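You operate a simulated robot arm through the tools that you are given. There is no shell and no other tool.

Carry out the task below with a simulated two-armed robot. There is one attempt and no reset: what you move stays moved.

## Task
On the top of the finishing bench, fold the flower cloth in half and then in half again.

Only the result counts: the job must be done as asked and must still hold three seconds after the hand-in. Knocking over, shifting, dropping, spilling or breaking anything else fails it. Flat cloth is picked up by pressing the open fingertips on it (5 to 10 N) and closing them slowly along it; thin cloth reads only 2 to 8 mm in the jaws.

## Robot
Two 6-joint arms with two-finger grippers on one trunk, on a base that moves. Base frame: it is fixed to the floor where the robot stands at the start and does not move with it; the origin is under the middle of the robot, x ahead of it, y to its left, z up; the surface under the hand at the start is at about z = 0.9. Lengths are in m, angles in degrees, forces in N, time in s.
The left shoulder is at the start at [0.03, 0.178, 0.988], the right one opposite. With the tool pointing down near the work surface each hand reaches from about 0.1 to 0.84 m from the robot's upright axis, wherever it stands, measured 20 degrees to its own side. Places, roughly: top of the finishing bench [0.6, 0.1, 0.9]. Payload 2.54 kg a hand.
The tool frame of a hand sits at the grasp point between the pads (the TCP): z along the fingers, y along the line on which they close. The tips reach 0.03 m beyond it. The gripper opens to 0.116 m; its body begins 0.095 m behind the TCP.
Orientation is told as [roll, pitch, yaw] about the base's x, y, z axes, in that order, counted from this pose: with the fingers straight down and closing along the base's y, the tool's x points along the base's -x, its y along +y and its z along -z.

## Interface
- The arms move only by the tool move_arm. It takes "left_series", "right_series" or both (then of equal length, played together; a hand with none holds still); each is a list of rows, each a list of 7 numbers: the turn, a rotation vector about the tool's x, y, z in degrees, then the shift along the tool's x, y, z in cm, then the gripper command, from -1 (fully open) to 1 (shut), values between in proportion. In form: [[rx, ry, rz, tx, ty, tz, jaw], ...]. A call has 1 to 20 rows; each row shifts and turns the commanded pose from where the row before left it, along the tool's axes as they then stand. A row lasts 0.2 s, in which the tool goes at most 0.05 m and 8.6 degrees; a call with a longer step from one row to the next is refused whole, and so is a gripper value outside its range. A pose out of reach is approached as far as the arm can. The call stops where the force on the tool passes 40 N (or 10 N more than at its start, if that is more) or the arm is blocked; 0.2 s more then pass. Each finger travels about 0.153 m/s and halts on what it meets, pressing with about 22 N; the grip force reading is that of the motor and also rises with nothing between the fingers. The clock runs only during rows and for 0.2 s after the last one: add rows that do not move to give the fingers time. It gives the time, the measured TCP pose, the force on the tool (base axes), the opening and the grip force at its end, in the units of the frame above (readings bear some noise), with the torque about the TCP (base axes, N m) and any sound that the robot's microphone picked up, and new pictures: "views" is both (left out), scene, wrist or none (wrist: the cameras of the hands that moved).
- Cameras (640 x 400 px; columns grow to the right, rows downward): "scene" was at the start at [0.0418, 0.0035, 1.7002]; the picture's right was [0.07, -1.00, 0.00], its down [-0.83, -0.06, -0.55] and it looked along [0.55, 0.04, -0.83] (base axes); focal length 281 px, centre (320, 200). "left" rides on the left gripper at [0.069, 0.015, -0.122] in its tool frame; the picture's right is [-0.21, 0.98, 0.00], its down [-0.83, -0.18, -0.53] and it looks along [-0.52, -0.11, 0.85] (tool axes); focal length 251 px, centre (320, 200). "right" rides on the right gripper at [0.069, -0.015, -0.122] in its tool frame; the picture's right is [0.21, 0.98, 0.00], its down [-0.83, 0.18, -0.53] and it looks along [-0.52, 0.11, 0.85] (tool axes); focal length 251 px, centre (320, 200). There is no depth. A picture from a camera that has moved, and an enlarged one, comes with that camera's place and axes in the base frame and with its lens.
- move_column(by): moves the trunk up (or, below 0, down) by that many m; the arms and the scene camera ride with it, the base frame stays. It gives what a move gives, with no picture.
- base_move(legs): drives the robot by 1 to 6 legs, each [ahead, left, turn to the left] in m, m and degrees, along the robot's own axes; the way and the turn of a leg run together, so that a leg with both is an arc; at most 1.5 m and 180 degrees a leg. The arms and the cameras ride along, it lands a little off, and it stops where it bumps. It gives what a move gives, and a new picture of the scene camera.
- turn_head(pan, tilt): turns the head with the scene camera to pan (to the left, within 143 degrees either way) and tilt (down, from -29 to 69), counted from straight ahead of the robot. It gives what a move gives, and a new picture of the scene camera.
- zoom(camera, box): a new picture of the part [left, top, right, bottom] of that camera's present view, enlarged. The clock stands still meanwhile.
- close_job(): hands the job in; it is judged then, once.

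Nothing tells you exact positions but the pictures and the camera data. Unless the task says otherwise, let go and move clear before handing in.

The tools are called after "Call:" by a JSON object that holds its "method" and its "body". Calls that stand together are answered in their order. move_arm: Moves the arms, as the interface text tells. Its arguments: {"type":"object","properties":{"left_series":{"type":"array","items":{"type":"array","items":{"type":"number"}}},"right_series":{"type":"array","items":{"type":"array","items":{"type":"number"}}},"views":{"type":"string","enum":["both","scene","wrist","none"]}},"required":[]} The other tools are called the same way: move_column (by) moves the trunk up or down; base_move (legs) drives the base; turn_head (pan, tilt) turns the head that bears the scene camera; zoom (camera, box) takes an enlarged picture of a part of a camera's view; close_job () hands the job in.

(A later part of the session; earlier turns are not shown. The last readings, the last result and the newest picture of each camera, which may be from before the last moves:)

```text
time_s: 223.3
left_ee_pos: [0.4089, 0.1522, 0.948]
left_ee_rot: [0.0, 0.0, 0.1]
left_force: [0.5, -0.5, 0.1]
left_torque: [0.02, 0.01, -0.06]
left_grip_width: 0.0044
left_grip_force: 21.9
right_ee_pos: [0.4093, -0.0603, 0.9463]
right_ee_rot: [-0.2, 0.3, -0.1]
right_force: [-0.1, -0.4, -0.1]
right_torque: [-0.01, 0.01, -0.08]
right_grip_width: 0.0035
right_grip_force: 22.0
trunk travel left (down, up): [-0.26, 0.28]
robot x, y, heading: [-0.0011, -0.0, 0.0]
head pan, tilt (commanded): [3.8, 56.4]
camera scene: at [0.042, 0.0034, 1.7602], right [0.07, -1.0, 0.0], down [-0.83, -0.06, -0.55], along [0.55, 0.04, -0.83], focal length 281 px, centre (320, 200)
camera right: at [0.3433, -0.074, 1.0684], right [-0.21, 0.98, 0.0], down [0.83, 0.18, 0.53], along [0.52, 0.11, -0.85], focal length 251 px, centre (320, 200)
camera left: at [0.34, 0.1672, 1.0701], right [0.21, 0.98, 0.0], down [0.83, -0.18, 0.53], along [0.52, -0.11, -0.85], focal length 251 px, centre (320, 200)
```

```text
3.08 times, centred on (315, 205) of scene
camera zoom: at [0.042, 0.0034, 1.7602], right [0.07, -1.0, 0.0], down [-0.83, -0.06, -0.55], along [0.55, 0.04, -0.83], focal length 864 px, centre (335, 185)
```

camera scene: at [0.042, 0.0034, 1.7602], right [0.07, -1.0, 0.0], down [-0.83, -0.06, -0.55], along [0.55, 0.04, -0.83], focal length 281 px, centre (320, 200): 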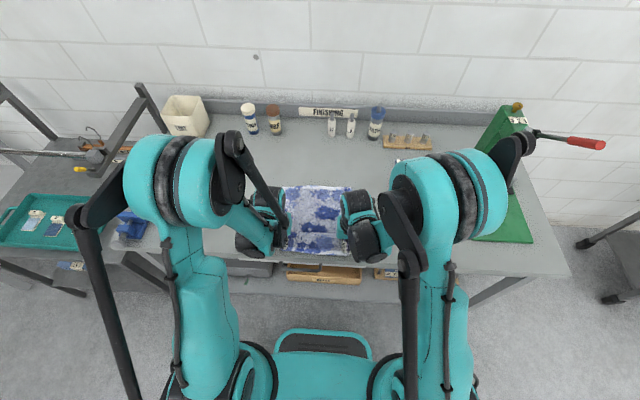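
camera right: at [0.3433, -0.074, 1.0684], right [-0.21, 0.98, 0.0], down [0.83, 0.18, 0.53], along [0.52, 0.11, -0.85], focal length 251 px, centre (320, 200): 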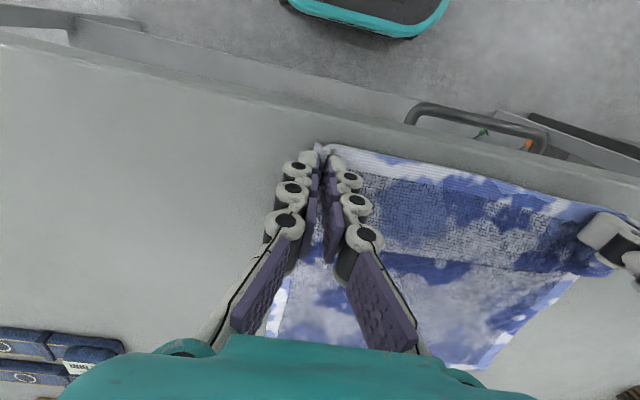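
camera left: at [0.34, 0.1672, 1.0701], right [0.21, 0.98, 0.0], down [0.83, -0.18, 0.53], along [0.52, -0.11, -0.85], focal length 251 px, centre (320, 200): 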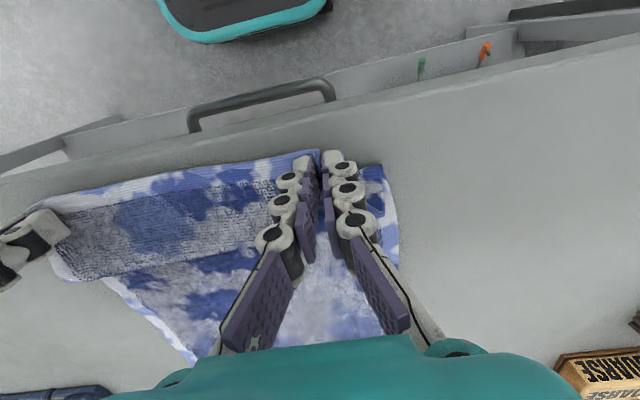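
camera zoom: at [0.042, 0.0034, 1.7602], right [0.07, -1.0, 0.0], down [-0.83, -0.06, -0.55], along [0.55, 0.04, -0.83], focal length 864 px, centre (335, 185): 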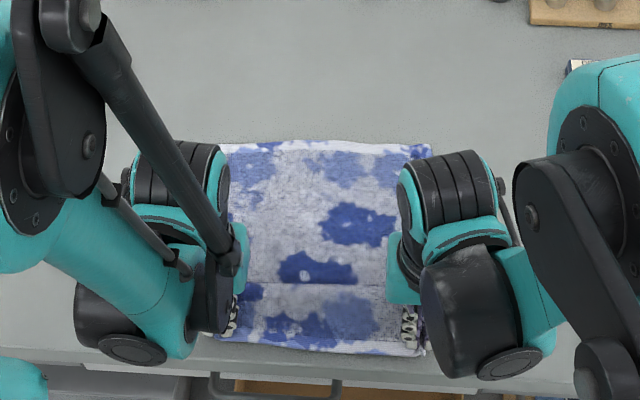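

The sheet is lying flat apart from a small overlap wave in the middle, and the far edge is at x of about 0.66. I'll now carry the near edge forward in the low stroke, which will pull that wave out, and check partway.

Call:
{"method": "move_arm", "body": {"left_series": [[0, 0, 0, -1.1, 0.1, -1.2, 1], [0, 0, 0, -1.1, 0.1, -1.2, 1], [0, 0, 0, -1.1, 0.1, -1.2, 1], [0, 0, 0, -1.2, 0.1, -0.8, 1], [0, 0, 0, -1.3, 0.1, 0, 1], [0, 0, 0, -1.3, 0.1, 0, 1], [0, 0, 0, -1.3, 0.1, 0, 1], [0, 0, 0, -1.3, 0.1, 0.3, 1], [0, 0, 0, -1.3, 0.1, 0.3, 1], [0, 0, 0, -1.3, 0.1, 0.3, 1], [0, 0, 0, -1.3, 0, 0.3, 1], [0, 0, 0, -1.3, 0, 0.3, 1], [0, 0, 0, 0, 0, 0, 1]], "right_series": [[0, 0, 0, -1.2, 0.1, -1.2, 1], [0, 0, 0, -1.2, 0.1, -1.2, 1], [0, 0, 0, -1.2, 0.1, -1.2, 1], [0, 0, 0, -1.3, 0.1, -0.8, 1], [0, 0, 0, -1.4, 0.1, 0, 1], [0, 0, 0, -1.4, 0.1, 0, 1], [0, 0, 0, -1.4, 0.1, 0, 1], [0, 0, 0, -1.4, 0.1, 0.3, 1], [0, 0, 0, -1.4, 0.1, 0.3, 1], [0, 0, 0, -1.4, 0.1, 0.3, 1], [0, 0, 0, -1.4, 0, 0.3, 1], [0, 0, 0, -1.4, 0, 0.3, 1], [0, 0, 0, 0, 0, 0, 1]], "views": "both"}}

Call:
{"method": "zoom", "body": {"camera": "scene", "box": [240, 150, 390, 270]}}

```text
time_s: 226.1
left_ee_pos: [0.5563, 0.1621, 0.978]
left_ee_rot: [0.0, 0.0, 0.1]
left_force: [-0.3, -0.2, -0.2]
left_torque: [-0.05, 0.0, -0.02]
left_grip_width: 0.0041
left_grip_force: 22.3
right_ee_pos: [0.5716, -0.0485, 0.9747]
right_ee_rot: [-0.3, 0.3, -0.1]
right_force: [-0.6, 0.9, -0.3]
right_torque: [0.0, 0.0, -0.05]
right_grip_width: 0.0039
right_grip_force: 22.4
trunk travel left (down, up): [-0.26, 0.28]
robot x, y, heading: [-0.0009, 0.0018, 0.0]
head pan, tilt (commanded): [3.8, 56.4]
camera scene: at [0.0409, 0.0034, 1.7602], right [0.07, -1.0, 0.0], down [-0.83, -0.06, -0.55], along [0.55, 0.04, -0.83], focal length 281 px, centre (320, 200)
camera right: at [0.5046, -0.0634, 1.0972], right [-0.21, 0.98, 0.0], down [0.83, 0.18, 0.53], along [0.52, 0.11, -0.85], focal length 251 px, centre (320, 200)
camera left: at [0.4882, 0.1772, 1.0991], right [0.21, 0.98, 0.0], down [0.83, -0.18, 0.53], along [0.52, -0.11, -0.85], focal length 251 px, centre (320, 200)
```

scene: 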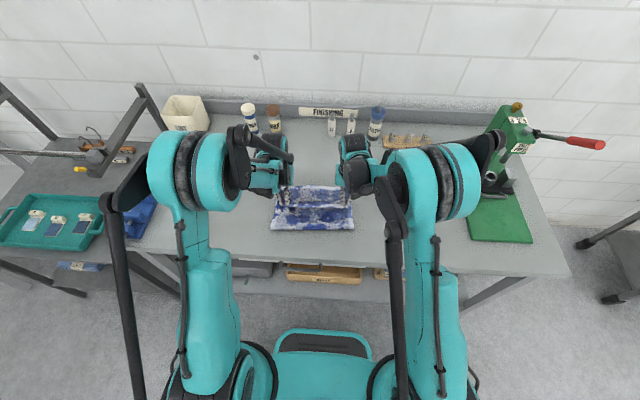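
right: 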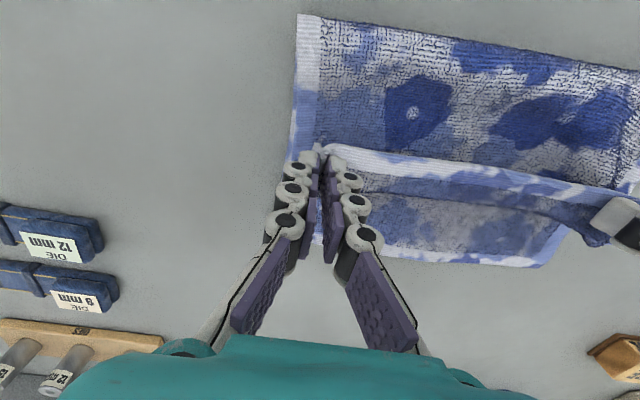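
left: 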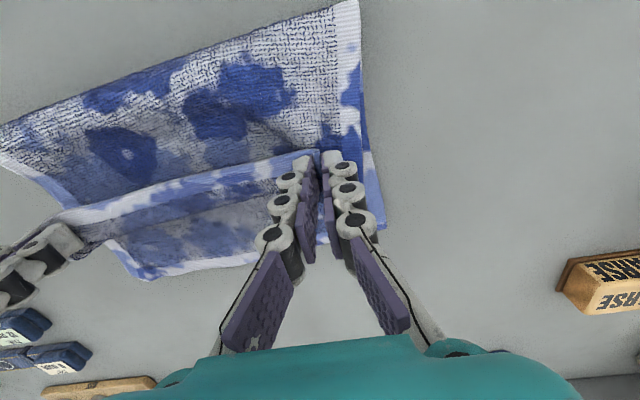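

```text
3.33 times, centred on (315, 210) of scene
camera zoom: at [0.0409, 0.0034, 1.7602], right [0.07, -1.0, 0.0], down [-0.83, -0.06, -0.55], along [0.55, 0.04, -0.83], focal length 936 px, centre (337, 167)
```

zoom: 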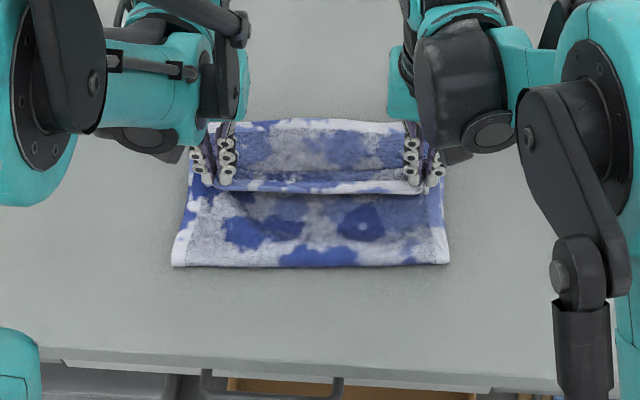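

This is forming very well, with the crease already at the halfway line (x of about 0.47 to 0.49). I'm continuing forward to bring the edge flush with the far edge and lowering.

Call:
{"method": "move_arm", "body": {"left_series": [[0, 0, 0, -1.2, 0.1, 0.3, 1], [0, 0, 0, -1.2, 0.1, 0.3, 1], [0, 0, 0, -1.2, 0.1, 0.4, 1], [0, 0, 0, -1.2, 0.1, 0.4, 1], [0, 0, 0, -1.2, 0.1, 0.4, 1], [0, 0, 0, -1.2, 0.1, 0.4, 1], [0, 0, 0, -1.0, 0.1, 0.3, 1], [0, 0, 0, 0, 0, 0, 1]], "right_series": [[0, 0, 0, -1.2, -0.1, 0.3, 1], [0, 0, 0, -1.2, -0.1, 0.3, 1], [0, 0, 0, -1.2, -0.1, 0.3, 1], [0, 0, 0, -1.2, -0.1, 0.3, 1], [0, 0, 0, -1.2, -0.1, 0.3, 1], [0, 0, 0, -1.2, -0.1, 0.4, 1], [0, 0, 0, -1.0, -0.1, 0.4, 1], [0, 0, 0, 0, 0, 0, 1]], "views": "both"}}

Call:
{"method": "zoom", "body": {"camera": "scene", "box": [240, 150, 390, 270]}}

```text
time_s: 227.9
left_ee_pos: [0.6399, 0.1681, 0.9531]
left_ee_rot: [-0.2, 0.1, 0.1]
left_force: [0.3, -10.6, 0.8]
left_torque: [-0.29, -0.09, 0.04]
left_grip_width: 0.0045
left_grip_force: 22.2
right_ee_pos: [0.6531, -0.0561, 0.9519]
right_ee_rot: [-0.3, 0.4, 0.0]
right_force: [-0.6, 10.7, 0.0]
right_torque: [0.32, 0.03, -0.02]
right_grip_width: 0.004
right_grip_force: 22.0
trunk travel left (down, up): [-0.26, 0.28]
robot x, y, heading: [0.0014, -0.0038, 0.1]
head pan, tilt (commanded): [3.8, 56.4]
camera scene: at [0.0413, 0.0034, 1.7602], right [0.07, -1.0, 0.0], down [-0.83, -0.06, -0.55], along [0.55, 0.04, -0.83], focal length 281 px, centre (320, 200)
camera right: at [0.5869, -0.0707, 1.0738], right [-0.21, 0.98, 0.0], down [0.83, 0.18, 0.53], along [0.52, 0.11, -0.85], focal length 251 px, centre (320, 200)
camera left: at [0.5707, 0.1841, 1.0739], right [0.21, 0.98, 0.0], down [0.83, -0.18, 0.53], along [0.52, -0.11, -0.85], focal length 251 px, centre (320, 200)
```

scene: 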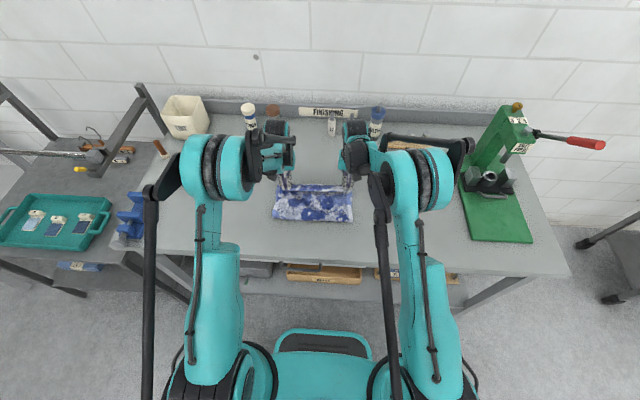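
right: 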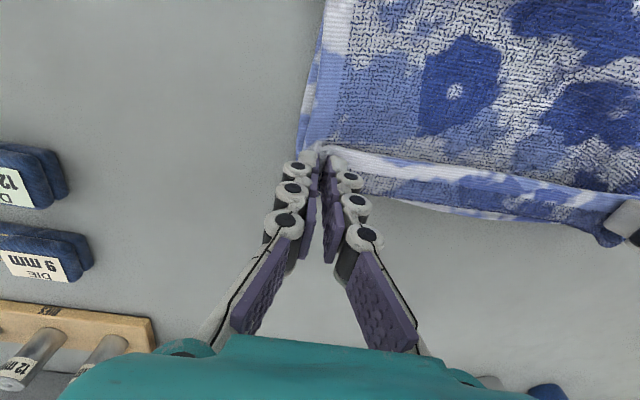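
left: 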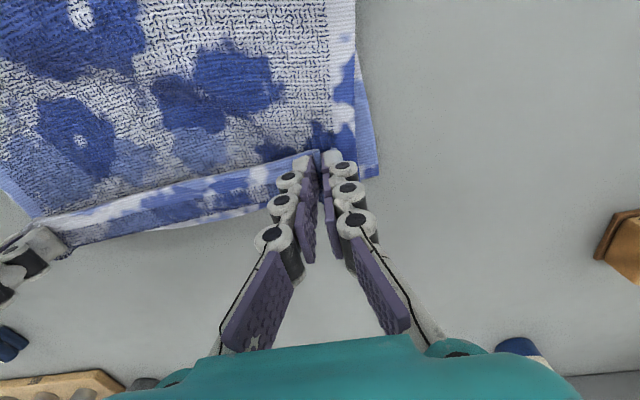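

```text
3.33 times, centred on (315, 210) of scene
camera zoom: at [0.0413, 0.0034, 1.7602], right [0.07, -1.0, 0.0], down [-0.83, -0.06, -0.55], along [0.55, 0.04, -0.83], focal length 936 px, centre (337, 167)
```

zoom: 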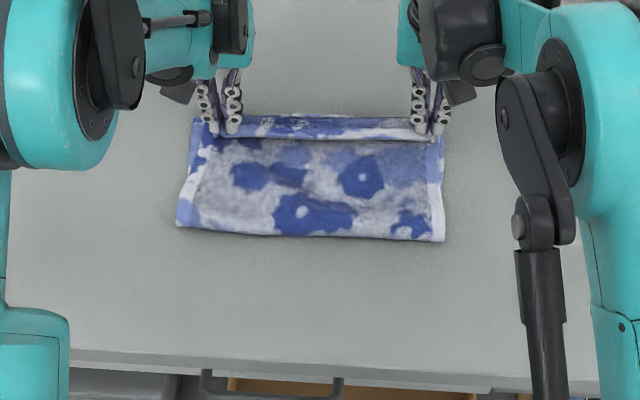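

The crease has been pulled about 3 cm too far forward. As before, I'll retreat partway to unroll it, then make the final forward stroke lower, with less sideways tension.

Call:
{"method": "move_arm", "body": {"left_series": [[0, 0, 0, 1.67, -0.2, -2.0, 1], [0, 0, 0, 1.67, -0.2, -2.0, 1], [0, 0, 0, 1.67, -0.1, -2.0, 1], [0, 0, 0, 2.0, 0, -0.17, 1], [0, 0, 0, 2.0, 0, -0.17, 1], [0, 0, 0, 2.0, 0, -0.17, 1], [0, 0, 0, 1.67, 0, 1.33, 1], [0, 0, 0, 1.67, 0, 1.33, 1], [0, 0, 0, 1.67, 0, 1.33, 1], [0, 0, 0, 0, 0, 1.25, 1], [0, 0, 0, 0, 0, 1.25, 1], [0, 0, 0, 0, 0, 0, 1]], "right_series": [[0, 0, 0, 1.67, 0.2, -2.0, 1], [0, 0, 0, 1.67, 0.2, -2.0, 1], [0, 0, 0, 1.67, 0.1, -2.0, 1], [0, 0, 0, 2.0, 0, -0.17, 1], [0, 0, 0, 2.0, 0, -0.17, 1], [0, 0, 0, 2.0, 0, -0.17, 1], [0, 0, 0, 1.67, 0, 1.33, 1], [0, 0, 0, 1.67, 0, 1.33, 1], [0, 0, 0, 1.67, 0, 1.33, 1], [0, 0, 0, 0, 0, 1.25, 1], [0, 0, 0, 0, 0, 1.25, 1], [0, 0, 0, 0, 0, 0, 1]], "views": "both"}}

Call:
{"method": "zoom", "body": {"camera": "scene", "box": [240, 150, 390, 270]}}

```text
time_s: 230.5
left_ee_pos: [0.4815, 0.1635, 0.954]
left_ee_rot: [0.0, -0.1, 0.0]
left_force: [0.6, -1.8, -1.0]
left_torque: [-0.07, 0.0, -0.03]
left_grip_width: 0.0044
left_grip_force: 21.8
right_ee_pos: [0.4944, -0.0514, 0.9514]
right_ee_rot: [-0.3, 0.3, -0.1]
right_force: [-0.8, 0.8, 0.6]
right_torque: [0.01, 0.01, -0.06]
right_grip_width: 0.0035
right_grip_force: 21.9
trunk travel left (down, up): [-0.26, 0.28]
robot x, y, heading: [-0.0024, 0.0011, 0.3]
head pan, tilt (commanded): [3.8, 56.4]
camera scene: at [0.0416, 0.0034, 1.7602], right [0.07, -1.0, 0.0], down [-0.83, -0.06, -0.55], along [0.55, 0.04, -0.83], focal length 281 px, centre (320, 200)
camera right: at [0.4268, -0.0663, 1.0744], right [-0.21, 0.98, 0.0], down [0.83, 0.18, 0.53], along [0.52, 0.11, -0.85], focal length 251 px, centre (320, 200)
camera left: at [0.4105, 0.1785, 1.0743], right [0.21, 0.98, 0.0], down [0.83, -0.18, 0.53], along [0.52, -0.11, -0.85], focal length 251 px, centre (320, 200)
```

scene: 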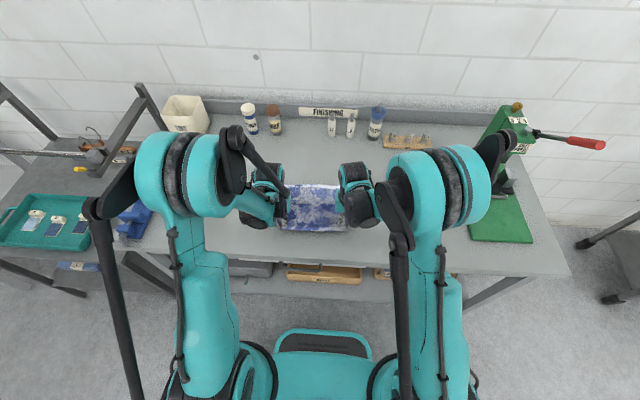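
right: 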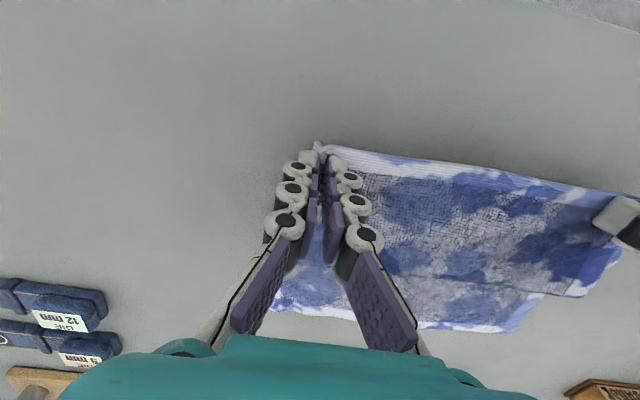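
left: 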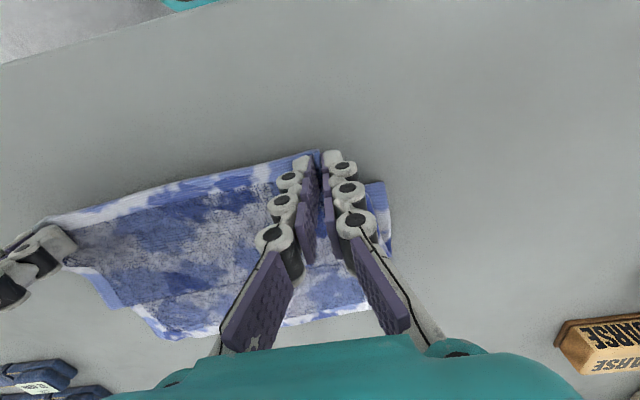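

```text
3.33 times, centred on (315, 210) of scene
camera zoom: at [0.0416, 0.0034, 1.7602], right [0.07, -1.0, 0.0], down [-0.83, -0.06, -0.55], along [0.55, 0.04, -0.83], focal length 936 px, centre (337, 167)
```

zoom: 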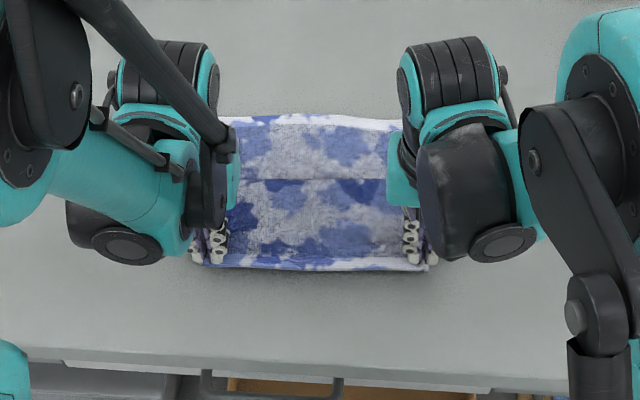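

The sheet doubled back instead of unrolling because I didn't lift high enough. I'm lifting to about 18 cm, carrying it back over and down near the front edge to unroll it properly.

Call:
{"method": "move_arm", "body": {"left_series": [[0, 0, 0, -0.64, 0, -2.57, 1], [0, 0, 0, -0.64, 0, -2.57, 1], [0, 0, 0, -0.64, 0, -2.57, 1], [0, 0, 0, -0.64, 0, -2.57, 1], [0, 0, 0, -0.64, 0, -2.57, 1], [0, 0, 0, -0.64, 0, -2.57, 1], [0, 0, 0, 1.5, 0, 0.25, 1], [0, 0, 0, 1.5, 0, 0.25, 1], [0, 0, 0, 1.5, 0, 0.25, 1], [0, 0, 0, 1.5, 0, 0.25, 1], [0, 0, 0, 1.25, 0, 1.75, 1], [0, 0, 0, 1.25, 0, 1.75, 1], [0, 0, 0, 1.25, 0, 1.75, 1], [0, 0, 0, 1.25, 0, 1.75, 1], [0, 0, 0, 0.33, 0, 1.7, 1], [0, 0, 0, 0.33, 0, 1.7, 1], [0, 0, 0, 0.33, 0, 1.5, 1], [0, 0, 0, 0, 0, 0, 1]], "right_series": [[0, 0, 0, -0.64, 0, -2.57, 1], [0, 0, 0, -0.64, 0, -2.57, 1], [0, 0, 0, -0.64, 0, -2.57, 1], [0, 0, 0, -0.64, 0, -2.57, 1], [0, 0, 0, -0.64, 0, -2.57, 1], [0, 0, 0, -0.64, 0, -2.57, 1], [0, 0, 0, 1.5, 0, 0.25, 1], [0, 0, 0, 1.5, 0, 0.25, 1], [0, 0, 0, 1.5, 0, 0.25, 1], [0, 0, 0, 1.5, 0, 0.25, 1], [0, 0, 0, 1.25, 0, 1.75, 1], [0, 0, 0, 1.25, 0, 1.75, 1], [0, 0, 0, 1.25, 0, 1.75, 1], [0, 0, 0, 1.25, 0, 1.75, 1], [0, 0, 0, 0.33, 0, 1.7, 1], [0, 0, 0, 0.33, 0, 1.7, 1], [0, 0, 0, 0.33, 0, 1.5, 1], [0, 0, 0, 0, 0, 0, 1]], "views": "both"}}

Call:
{"method": "zoom", "body": {"camera": "scene", "box": [240, 150, 390, 270]}}

```text
time_s: 234.3
left_ee_pos: [0.3986, 0.1631, 0.9778]
left_ee_rot: [-0.1, 0.0, 0.1]
left_force: [0.9, -0.6, 0.0]
left_torque: [-0.03, 0.01, -0.03]
left_grip_width: 0.0044
left_grip_force: 22.4
right_ee_pos: [0.4108, -0.0502, 0.9799]
right_ee_rot: [-0.3, 0.4, -0.2]
right_force: [-0.4, 0.5, -0.3]
right_torque: [0.03, -0.03, -0.07]
right_grip_width: 0.0035
right_grip_force: 21.6
trunk travel left (down, up): [-0.26, 0.28]
robot x, y, heading: [0.0032, 0.0016, 0.2]
head pan, tilt (commanded): [3.8, 56.4]
camera scene: at [0.0411, 0.0033, 1.7602], right [0.07, -1.0, 0.0], down [-0.83, -0.06, -0.55], along [0.55, 0.04, -0.83], focal length 281 px, centre (320, 200)
camera right: at [0.3445, -0.0659, 1.1007], right [-0.21, 0.98, 0.0], down [0.83, 0.18, 0.53], along [0.52, 0.11, -0.85], focal length 251 px, centre (320, 200)
camera left: at [0.3289, 0.1778, 1.0996], right [0.21, 0.98, 0.0], down [0.83, -0.18, 0.53], along [0.52, -0.11, -0.85], focal length 251 px, centre (320, 200)
```

scene: 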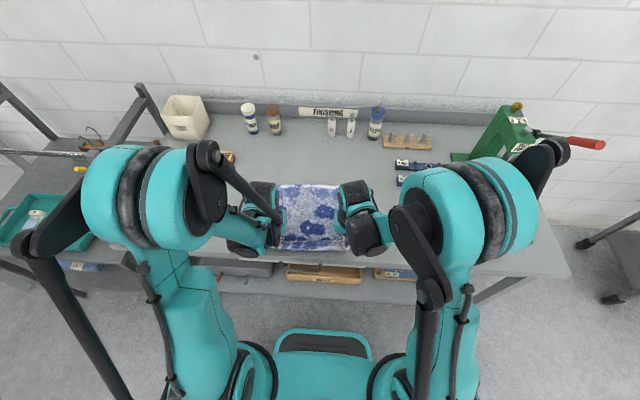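
right: 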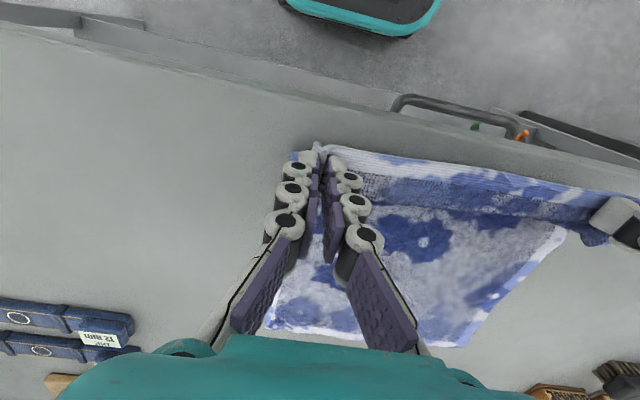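
left: 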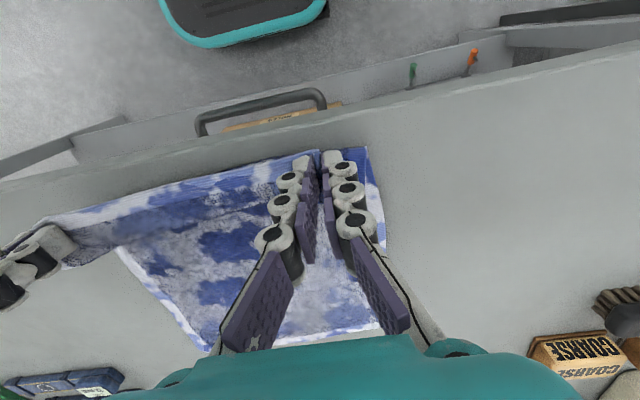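

```text
3.33 times, centred on (315, 210) of scene
camera zoom: at [0.0411, 0.0033, 1.7602], right [0.07, -1.0, 0.0], down [-0.83, -0.06, -0.55], along [0.55, 0.04, -0.83], focal length 936 px, centre (337, 167)
```

zoom: 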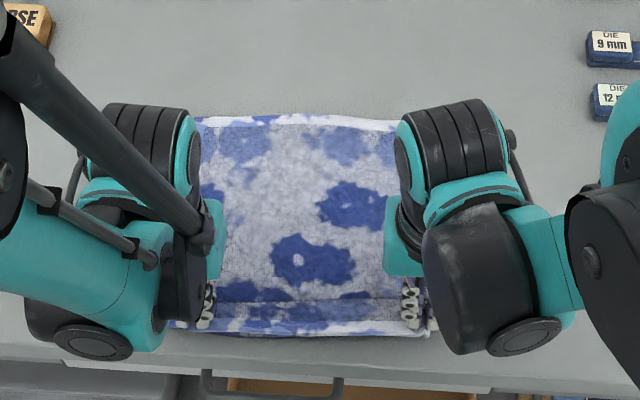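

Unrolled properly now, with the far edge still at x 0.673. I'm repeating the forward stroke, staying low this time.

Call:
{"method": "move_arm", "body": {"left_series": [[0, 0, 0, -0.5, 0, 1.0, 1], [0, 0, 0, -0.8, 0, 0.9, 1], [0, 0, 0, -1.2, 0, 0.3, 1], [0, 0, 0, -1.2, 0, 0, 1], [0, 0, 0, -1.2, 0, 0, 1], [0, 0, 0, -1.2, 0, 0, 1], [0, 0, 0, -1.2, 0, 0, 1], [0, 0, 0, -1.2, 0, 0, 1], [0, 0, 0, -1.2, 0, 0, 1], [0, 0, 0, -1.2, 0, 0, 1], [0, 0, 0, -1.2, 0, 0, 1], [0, 0, 0, -1.2, 0, 0, 1], [0, 0, 0, -1.2, 0, 0, 1], [0, 0, 0, -1.2, 0, 0, 1], [0, 0, 0, 0, 0, 0, 1]], "right_series": [[0, 0, 0, -0.5, 0, 1.0, 1], [0, 0, 0, -0.8, 0, 0.9, 1], [0, 0, 0, -1.2, 0, 0.5, 1], [0, 0, 0, -1.2, 0, 0, 1], [0, 0, 0, -1.2, 0, 0, 1], [0, 0, 0, -1.2, 0, 0, 1], [0, 0, 0, -1.2, 0, 0, 1], [0, 0, 0, -1.2, 0, 0, 1], [0, 0, 0, -1.2, 0, 0, 1], [0, 0, 0, -1.2, 0, 0, 1], [0, 0, 0, -1.2, 0, 0, 1], [0, 0, 0, -1.2, 0, 0, 1], [0, 0, 0, -1.2, 0, 0, 1], [0, 0, 0, -1.2, 0, 0, 1], [0, 0, 0, 0, 0, 0, 1]], "views": "scene"}}

Call:
{"method": "zoom", "body": {"camera": "scene", "box": [240, 150, 390, 270]}}

```text
time_s: 237.5
left_ee_pos: [0.5557, 0.1639, 0.9555]
left_ee_rot: [-0.1, 0.0, 0.1]
left_force: [0.2, -1.2, 0.0]
left_torque: [-0.04, -0.05, -0.03]
left_grip_width: 0.0043
left_grip_force: 21.5
right_ee_pos: [0.5675, -0.052, 0.9524]
right_ee_rot: [-0.3, 0.3, -0.1]
right_force: [-0.5, 0.8, 0.8]
right_torque: [0.0, 0.0, -0.02]
right_grip_width: 0.0034
right_grip_force: 22.1
trunk travel left (down, up): [-0.26, 0.28]
robot x, y, heading: [0.0004, 0.0026, -0.0]
head pan, tilt (commanded): [3.8, 56.4]
camera scene: at [0.0412, 0.0034, 1.7602], right [0.07, -1.0, 0.0], down [-0.83, -0.06, -0.55], along [0.55, 0.04, -0.83], focal length 281 px, centre (320, 200)
```

scene: 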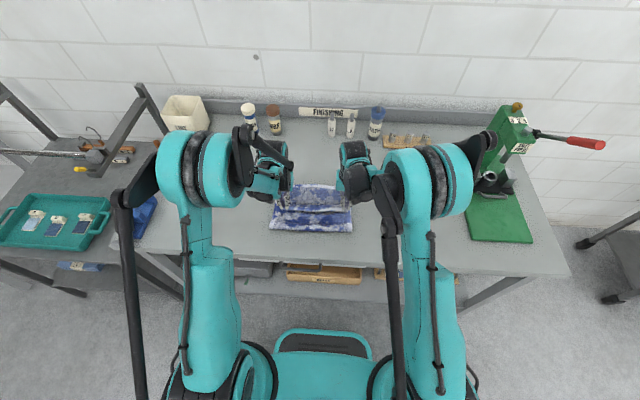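

```text
3.33 times, centred on (315, 210) of scene
camera zoom: at [0.0412, 0.0034, 1.7602], right [0.07, -1.0, 0.0], down [-0.83, -0.06, -0.55], along [0.55, 0.04, -0.83], focal length 936 px, centre (337, 167)
```

zoom: 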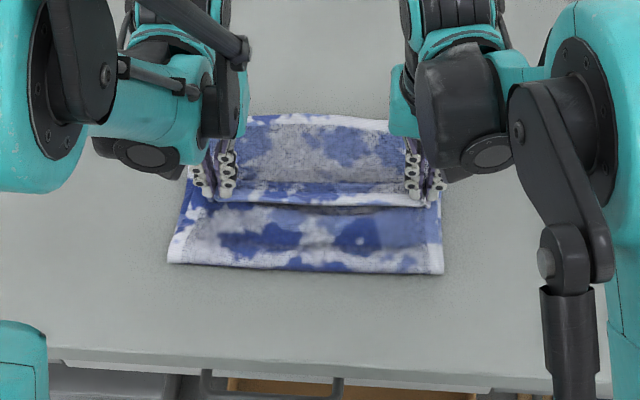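

The crease is now just behind the half line (about 0.476 and 0.483, where 0.49 is ideal), which is what I want. From experience, releasing here lets the arched top layer relax forward toward the far edge, so I'm lowering and releasing now.

Call:
{"method": "move_arm", "body": {"left_series": [[0, 0, 0, 0, 0, 0.5, 1], [0, 0, 0, 0, 0, 0.5, 1], [0, 0, 0, 0, 0, 0, 0.9], [0, 0, 0, 0, 0, 0, 0.8], [0, 0, 0, 0, 0, 0, 0.7], [0, 0, 0, 0, 0, 0, 0.6], [0, 0, 0, 0, 0, 0, 0.5], [0, 0, 0, 0, 0, 0, 0.4], [0, 0, 0, 0, 0, 0, 0.3], [0, 0, 0, 0, 0, -1.5, 0.3], [0, 0, 0, 0, 0, -3, 0.3], [0, 0, 0, 0, 0, -4, 0.3], [0, 0, 0, 0, 2, -4, 0.3], [0, 0, 0, 0, 3, -2, 0.3], [0, 0, 0, 0, 3, 0, 0.3], [0, 0, 0, 0, 0, 0, 0.3]], "right_series": [[0, 0, 0, 0, 0, 0.5, 1], [0, 0, 0, 0, 0, 0.3, 1], [0, 0, 0, 0, 0, 0, 0.9], [0, 0, 0, 0, 0, 0, 0.8], [0, 0, 0, 0, 0, 0, 0.7], [0, 0, 0, 0, 0, 0, 0.6], [0, 0, 0, 0, 0, 0, 0.5], [0, 0, 0, 0, 0, 0, 0.4], [0, 0, 0, 0, 0, 0, 0.3], [0, 0, 0, 0, 0, -1.5, 0.3], [0, 0, 0, 0, 0, -3, 0.3], [0, 0, 0, 0, 0, -4, 0.3], [0, 0, 0, 0, -2, -4, 0.3], [0, 0, 0, 0, -3, -2, 0.3], [0, 0, 0, 0, -3, 0, 0.3], [0, 0, 0, 0, 0, 0, 0.3]], "views": "both"}}

Call:
{"method": "zoom", "body": {"camera": "scene", "box": [250, 160, 380, 260]}}

```text
time_s: 240.9
left_ee_pos: [0.5547, 0.2443, 1.0916]
left_ee_rot: [0.0, 0.0, 0.1]
left_force: [-0.2, 1.4, 0.0]
left_torque: [0.01, 0.0, 0.03]
left_grip_width: 0.0408
left_grip_force: 0.0
right_ee_pos: [0.5694, -0.1311, 1.0895]
right_ee_rot: [-0.3, 0.4, -0.1]
right_force: [0.3, -0.2, 0.5]
right_torque: [0.01, -0.04, 0.0]
right_grip_width: 0.0404
right_grip_force: 0.1
trunk travel left (down, up): [-0.26, 0.28]
robot x, y, heading: [0.0001, -0.0018, -0.1]
head pan, tilt (commanded): [3.8, 56.4]
camera scene: at [0.0416, 0.0034, 1.7602], right [0.07, -1.0, 0.0], down [-0.83, -0.06, -0.55], along [0.55, 0.04, -0.83], focal length 281 px, centre (320, 200)
camera right: at [0.5027, -0.145, 1.2127], right [-0.21, 0.98, 0.0], down [0.83, 0.18, 0.53], along [0.52, 0.11, -0.85], focal length 251 px, centre (320, 200)
camera left: at [0.4859, 0.2593, 1.2128], right [0.21, 0.98, 0.0], down [0.83, -0.18, 0.53], along [0.52, -0.11, -0.85], focal length 251 px, centre (320, 200)
```

scene: 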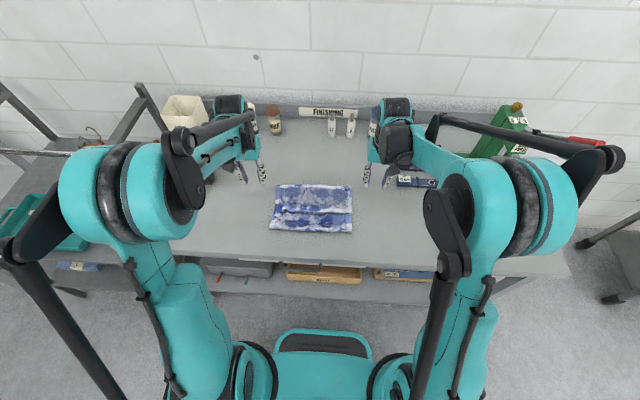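
right: 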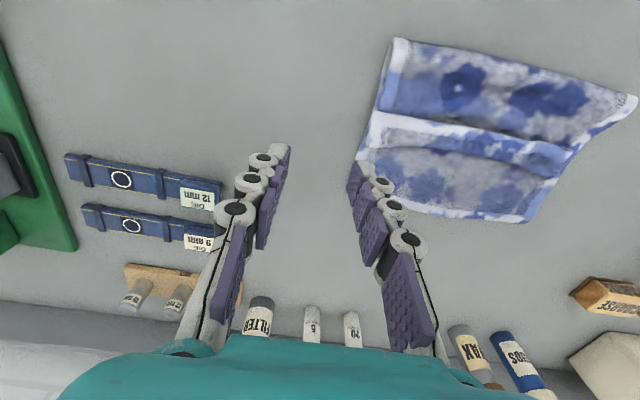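
left: 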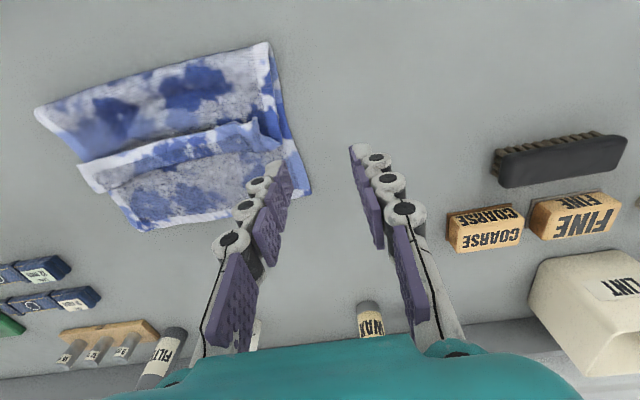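

```text
4.00 times, centred on (315, 210) of scene
camera zoom: at [0.0416, 0.0034, 1.7602], right [0.07, -1.0, 0.0], down [-0.83, -0.06, -0.55], along [0.55, 0.04, -0.83], focal length 1123 px, centre (340, 160)
```

zoom: 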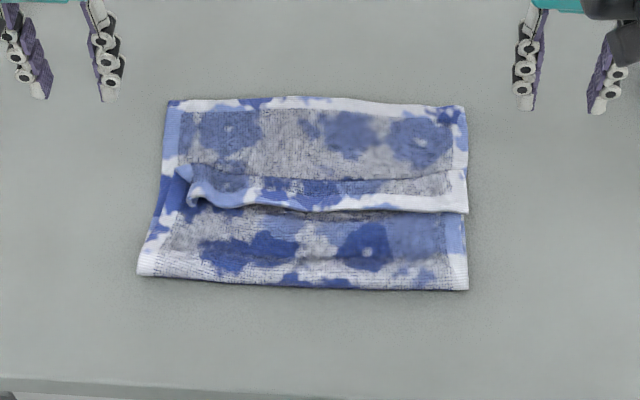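

The edge strip (about 4 cm) has flipped back on top instead of relaxing forward; everything else is neatly flat. I'll take a closer look to decide how to flip it forward.

Call:
{"method": "zoom", "body": {"camera": "right", "box": [350, 30, 640, 230]}}

Call:
{"method": "zoom", "body": {"camera": "left", "box": [30, 30, 320, 235]}}

```text
2.00 times, centred on (495, 130) of right
camera zoom: at [0.5027, -0.145, 1.2127], right [-0.21, 0.98, 0.0], down [0.83, 0.18, 0.53], along [0.52, 0.11, -0.85], focal length 503 px, centre (-30, 340)
```

zoom: 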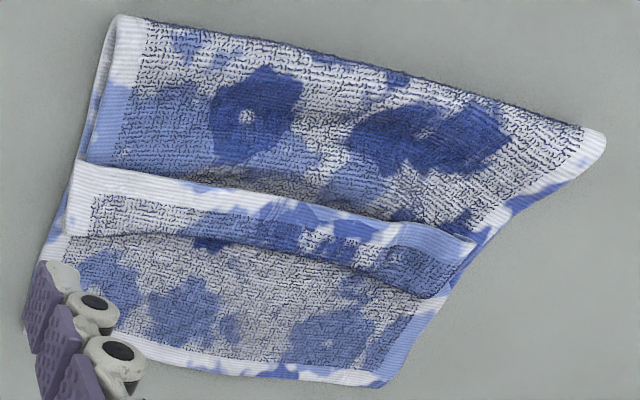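

```text
1.95 times, centred on (175, 132) of left
camera zoom: at [0.4859, 0.2593, 1.2128], right [0.21, 0.98, 0.0], down [0.83, -0.18, 0.53], along [0.52, -0.11, -0.85], focal length 491 px, centre (603, 332)
```

zoom: 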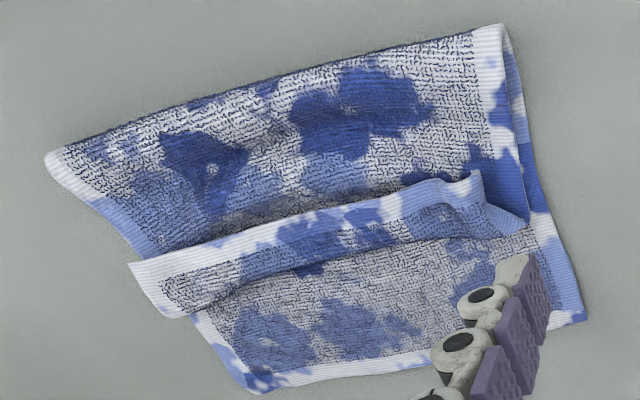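

I'll use the four open fingertips as a comb: set them down lightly just behind the flipped edge and push it forward so the strip turns over. Positioning both hands behind it.

Call:
{"method": "move_arm", "body": {"left_series": [[0, 0, 0, 1.0, -3.2, 0, 0], [0, 0, 0, 1.0, -3.2, 0, -0.4], [0, 0, 0, 1.0, -3.2, 0, -0.72], [0, 0, 0, 1.0, -3.3, 0, -0.72], [0, 0, 0, 0, 0, 3.0, -0.72], [0, 0, 0, 0, 0, 3.0, -0.72], [0, 0, 0, 0, 0, 3.0, -0.72], [0, 0, 0, 0, 0, 3.0, -0.72], [0, 0, 0, 0, 0, 2.0, -0.72], [0, 0, 0, 0, 0, 0, -0.72]], "right_series": [[0, 0, 0, 1.15, 2.77, 0, 0], [0, 0, 0, 1.15, 2.77, 0, -0.4], [0, 0, 0, 1.15, 2.77, 0, -0.72], [0, 0, 0, 1.15, 2.79, 0, -0.72], [0, 0, 0, 0, 0, 3.0, -0.72], [0, 0, 0, 0, 0, 3.0, -0.72], [0, 0, 0, 0, 0, 3.0, -0.72], [0, 0, 0, 0, 0, 3.0, -0.72], [0, 0, 0, 0, 0, 1.8, -0.72], [0, 0, 0, 0, 0, 0, -0.72]], "views": "both"}}

```text
time_s: 243.1
left_ee_pos: [0.5163, 0.115, 0.9511]
left_ee_rot: [0.0, 0.0, 0.2]
left_force: [-2.2, 3.1, 0.9]
left_torque: [-0.24, -0.08, -0.12]
left_grip_width: 0.0984
left_grip_force: 0.0
right_ee_pos: [0.5227, -0.0209, 0.9531]
right_ee_rot: [-0.3, 0.3, -0.1]
right_force: [0.9, -2.8, -1.2]
right_torque: [0.06, 0.07, -0.09]
right_grip_width: 0.0969
right_grip_force: 0.1
trunk travel left (down, up): [-0.26, 0.28]
robot x, y, heading: [-0.0014, 0.0011, -0.2]
head pan, tilt (commanded): [3.8, 56.4]
camera scene: at [0.0414, 0.0034, 1.7602], right [0.07, -1.0, 0.0], down [-0.83, -0.06, -0.55], along [0.55, 0.04, -0.83], focal length 281 px, centre (320, 200)
camera right: at [0.456, -0.0351, 1.0747], right [-0.21, 0.98, 0.0], down [0.83, 0.18, 0.53], along [0.52, 0.11, -0.85], focal length 251 px, centre (320, 200)
camera left: at [0.4464, 0.1299, 1.0722], right [0.21, 0.98, 0.0], down [0.83, -0.18, 0.53], along [0.52, -0.11, -0.85], focal length 251 px, centre (320, 200)
```

scene: 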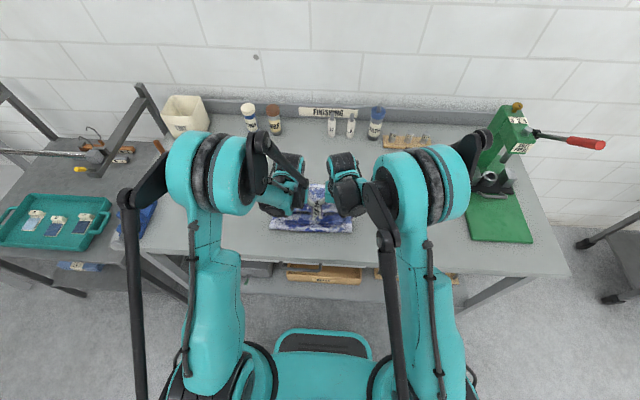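
right: 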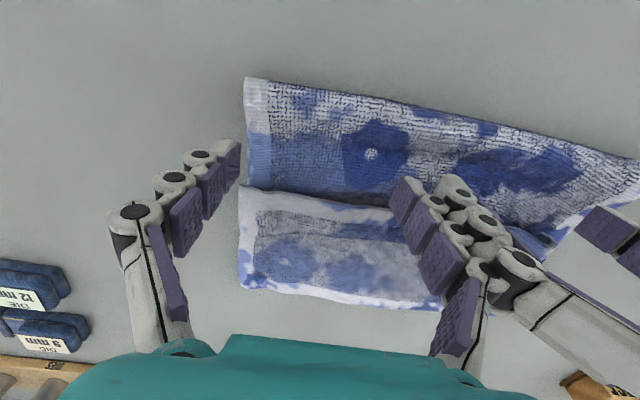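
left: 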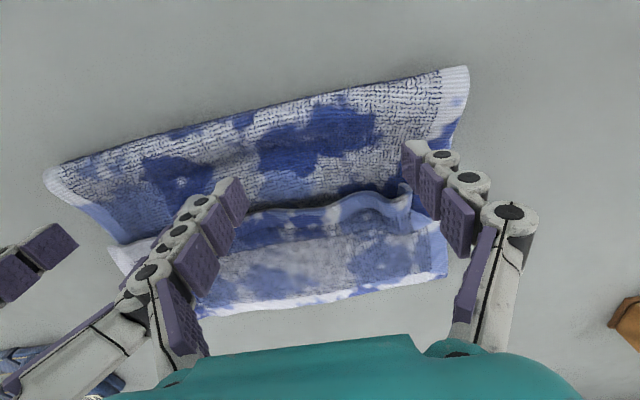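

The inner fingers of the two hands are just touching each other. I'm spreading the hands 1 cm apart, then lowering to a light touch.

Call:
{"method": "move_arm", "body": {"left_series": [[0, 0, 0, 0, 1.0, 0, -0.72], [0, 0, 0, 0, 0, 0.3, -0.72], [0, 0, 0, 0, 0, 0.3, -0.72], [0, 0, 0, 0, 0, 0.2, -0.72], [0, 0, 0, 0, 0, 0, -0.72]], "right_series": [[0, 0, 0, 0, -0.9, 0, -0.72], [0, 0, 0, 0, 0, 0.3, -0.72], [0, 0, 0, 0, 0, 0.4, -0.72], [0, 0, 0, 0, 0, 0.3, -0.72], [0, 0, 0, 0, 0, 0, -0.72]], "views": "none"}}

```text
time_s: 244.3
left_ee_pos: [0.5161, 0.1243, 0.9435]
left_ee_rot: [0.0, 0.0, 0.1]
left_force: [0.0, -0.2, -0.1]
left_torque: [0.01, -0.02, 0.02]
left_grip_width: 0.0998
left_grip_force: 0.2
right_ee_pos: [0.5226, -0.0287, 0.9418]
right_ee_rot: [-0.3, 0.3, -0.2]
right_force: [-0.6, -0.2, -0.8]
right_torque: [0.05, 0.03, -0.01]
right_grip_width: 0.0994
right_grip_force: 0.0
trunk travel left (down, up): [-0.26, 0.28]
robot x, y, heading: [0.0014, 0.0009, -0.1]
head pan, tilt (commanded): [3.8, 56.4]
```

No contact yet. I'm lowering 3 mm more and pushing forward slowly.

Call:
{"method": "move_arm", "body": {"left_series": [[0, 0, 0, 0, 0, 0.3, -0.72], [0, 0, 0, -0.8, 0, 0, -0.72], [0, 0, 0, -0.8, 0, 0, -0.72], [0, 0, 0, -0.8, 0, 0, -0.72], [0, 0, 0, -0.8, 0, 0, -0.72], [0, 0, 0, -0.8, 0, 0, -0.72], [0, 0, 0, 0, 0, 0, -0.72]], "right_series": [[0, 0, 0, 0, 0, 0.15, -0.72], [0, 0, 0, -0.8, 0, 0, -0.72], [0, 0, 0, -0.8, 0, 0, -0.72], [0, 0, 0, -0.8, 0, 0, -0.72], [0, 0, 0, -0.8, 0, 0, -0.72], [0, 0, 0, -0.8, 0, 0, -0.72], [0, 0, 0, 0, 0, 0, -0.72]], "views": "wrist"}}

```text
time_s: 245.9
left_ee_pos: [0.555, 0.1246, 0.939]
left_ee_rot: [0.1, 0.0, 0.1]
left_force: [0.6, 0.1, -0.3]
left_torque: [0.03, 0.02, 0.0]
left_grip_width: 0.0998
left_grip_force: 0.0
right_ee_pos: [0.5638, -0.0297, 0.9398]
right_ee_rot: [-0.4, 0.3, -0.1]
right_force: [0.0, 0.2, -0.6]
right_torque: [-0.01, -0.01, -0.04]
right_grip_width: 0.0997
right_grip_force: 0.0
trunk travel left (down, up): [-0.26, 0.28]
robot x, y, heading: [-0.0012, -0.0037, -0.2]
head pan, tilt (commanded): [3.8, 56.4]
camera right: at [0.4962, -0.0444, 1.0626], right [-0.21, 0.98, 0.0], down [0.83, 0.18, 0.53], along [0.52, 0.11, -0.85], focal length 251 px, centre (320, 200)
camera left: at [0.4862, 0.1398, 1.0616], right [0.21, 0.98, 0.0], down [0.83, -0.18, 0.53], along [0.52, -0.11, -0.85], focal length 251 px, centre (320, 200)
```

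right: 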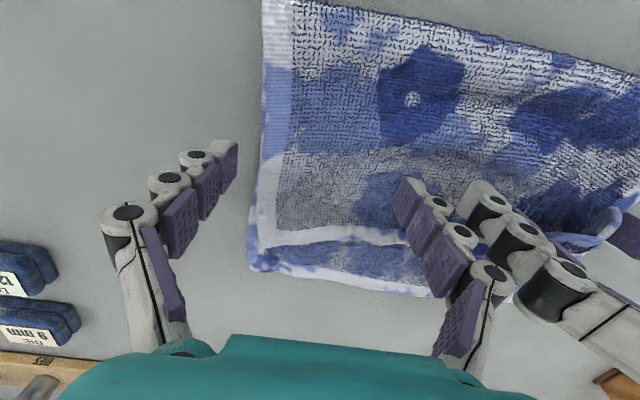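
left: 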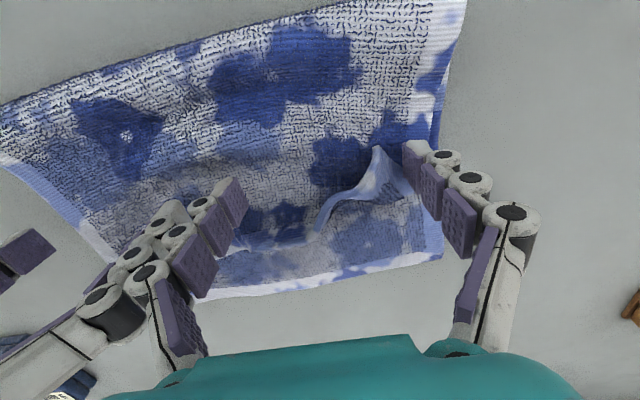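

Most of the strip has flipped forward beautifully. Only the left corner is still curled between my fingers. I'm lifting the right hand away, and will push that corner with the left hand's fingers closer together.

Call:
{"method": "move_arm", "body": {"left_series": [[0, 0, 0, 0, 0, -2.0, -0.72], [0, 0, 0, 2.5, 0, -1.0, -0.4], [0, 0, 0, 2.5, 1.2, 0, 0.1], [0, 0, 0, 0, 0, 0, 0.2], [0, 0, 0, 0, 0, 1.5, 0.2], [0, 0, 0, 0, 0, 1.4, 0.2], [0, 0, 0, 0, 0, 0, 0.2], [0, 0, 0, 0, 0, 0, 0.2]], "right_series": [[0, 0, 0, 0, 0, -2.0, -0.72], [0, 0, 0, 0, 0, -4.0, -0.72], [0, 0, 0, 0, 0, -4.0, -0.4], [0, 0, 0, 0, -3, -3.0, 0], [0, 0, 0, 0, -4, 0, 0.3], [0, 0, 0, 0, -4, 0, 0.3], [0, 0, 0, 0, 0, 0, 0.3], [0, 0, 0, 0, 0, 0, 0.3]], "views": "both"}}

Call:
{"method": "zoom", "body": {"camera": "left", "box": [160, 60, 480, 300]}}

```text
time_s: 247.7
left_ee_pos: [0.5057, 0.1348, 0.9408]
left_ee_rot: [0.0, 0.1, 0.1]
left_force: [0.0, 0.8, -0.9]
left_torque: [0.06, 0.01, -0.05]
left_grip_width: 0.0462
left_grip_force: 0.1
right_ee_pos: [0.5637, -0.1391, 1.071]
right_ee_rot: [-0.3, 0.3, -0.1]
right_force: [-0.8, 0.0, 0.6]
right_torque: [-0.02, 0.03, 0.01]
right_grip_width: 0.0406
right_grip_force: 0.0
trunk travel left (down, up): [-0.26, 0.28]
robot x, y, heading: [0.0026, -0.0001, -0.3]
head pan, tilt (commanded): [3.8, 56.4]
camera scene: at [0.042, 0.0027, 1.7602], right [0.07, -1.0, 0.0], down [-0.83, -0.06, -0.55], along [0.55, 0.04, -0.83], focal length 281 px, centre (320, 200)
camera right: at [0.4964, -0.1537, 1.1932], right [-0.21, 0.98, 0.0], down [0.83, 0.18, 0.53], along [0.52, 0.11, -0.85], focal length 251 px, centre (320, 200)
camera left: at [0.4367, 0.1512, 1.0622], right [0.21, 0.98, 0.0], down [0.83, -0.18, 0.53], along [0.52, -0.11, -0.85], focal length 251 px, centre (320, 200)
```

scene: 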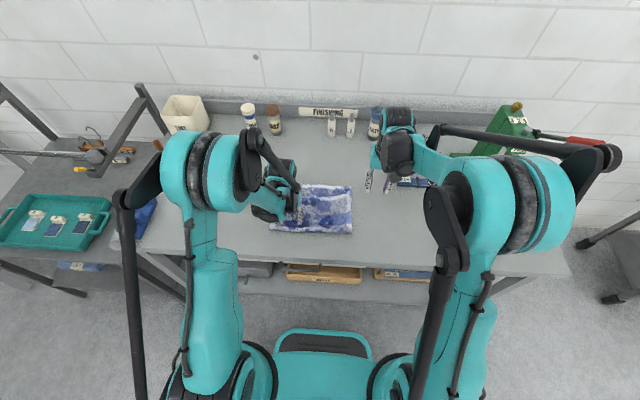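
right: 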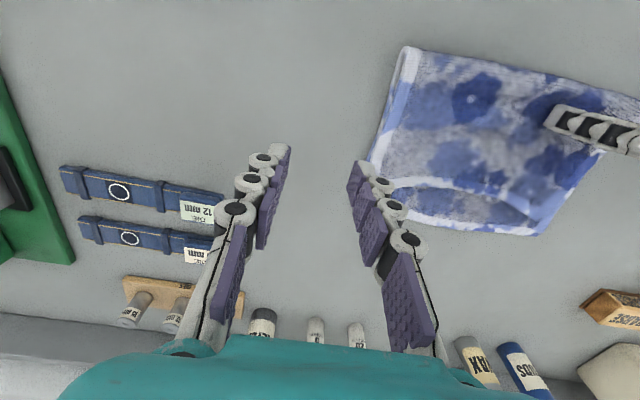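
left: 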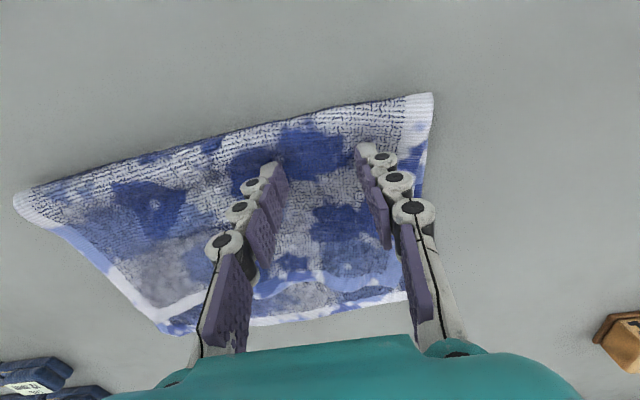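

```text
1.67 times, centred on (320, 180) of left
camera zoom: at [0.4367, 0.1512, 1.0622], right [0.21, 0.98, 0.0], down [0.83, -0.18, 0.53], along [0.52, -0.11, -0.85], focal length 419 px, centre (320, 233)
```

zoom: 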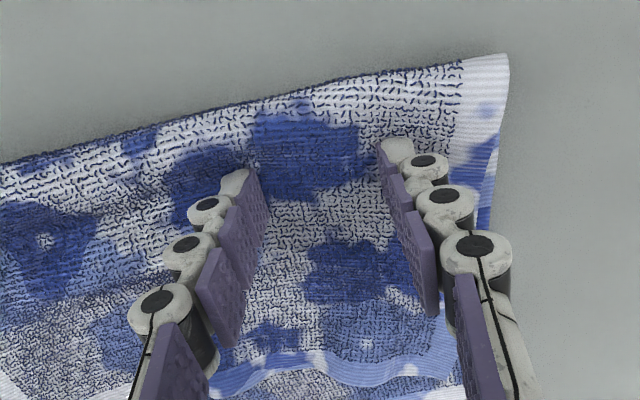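

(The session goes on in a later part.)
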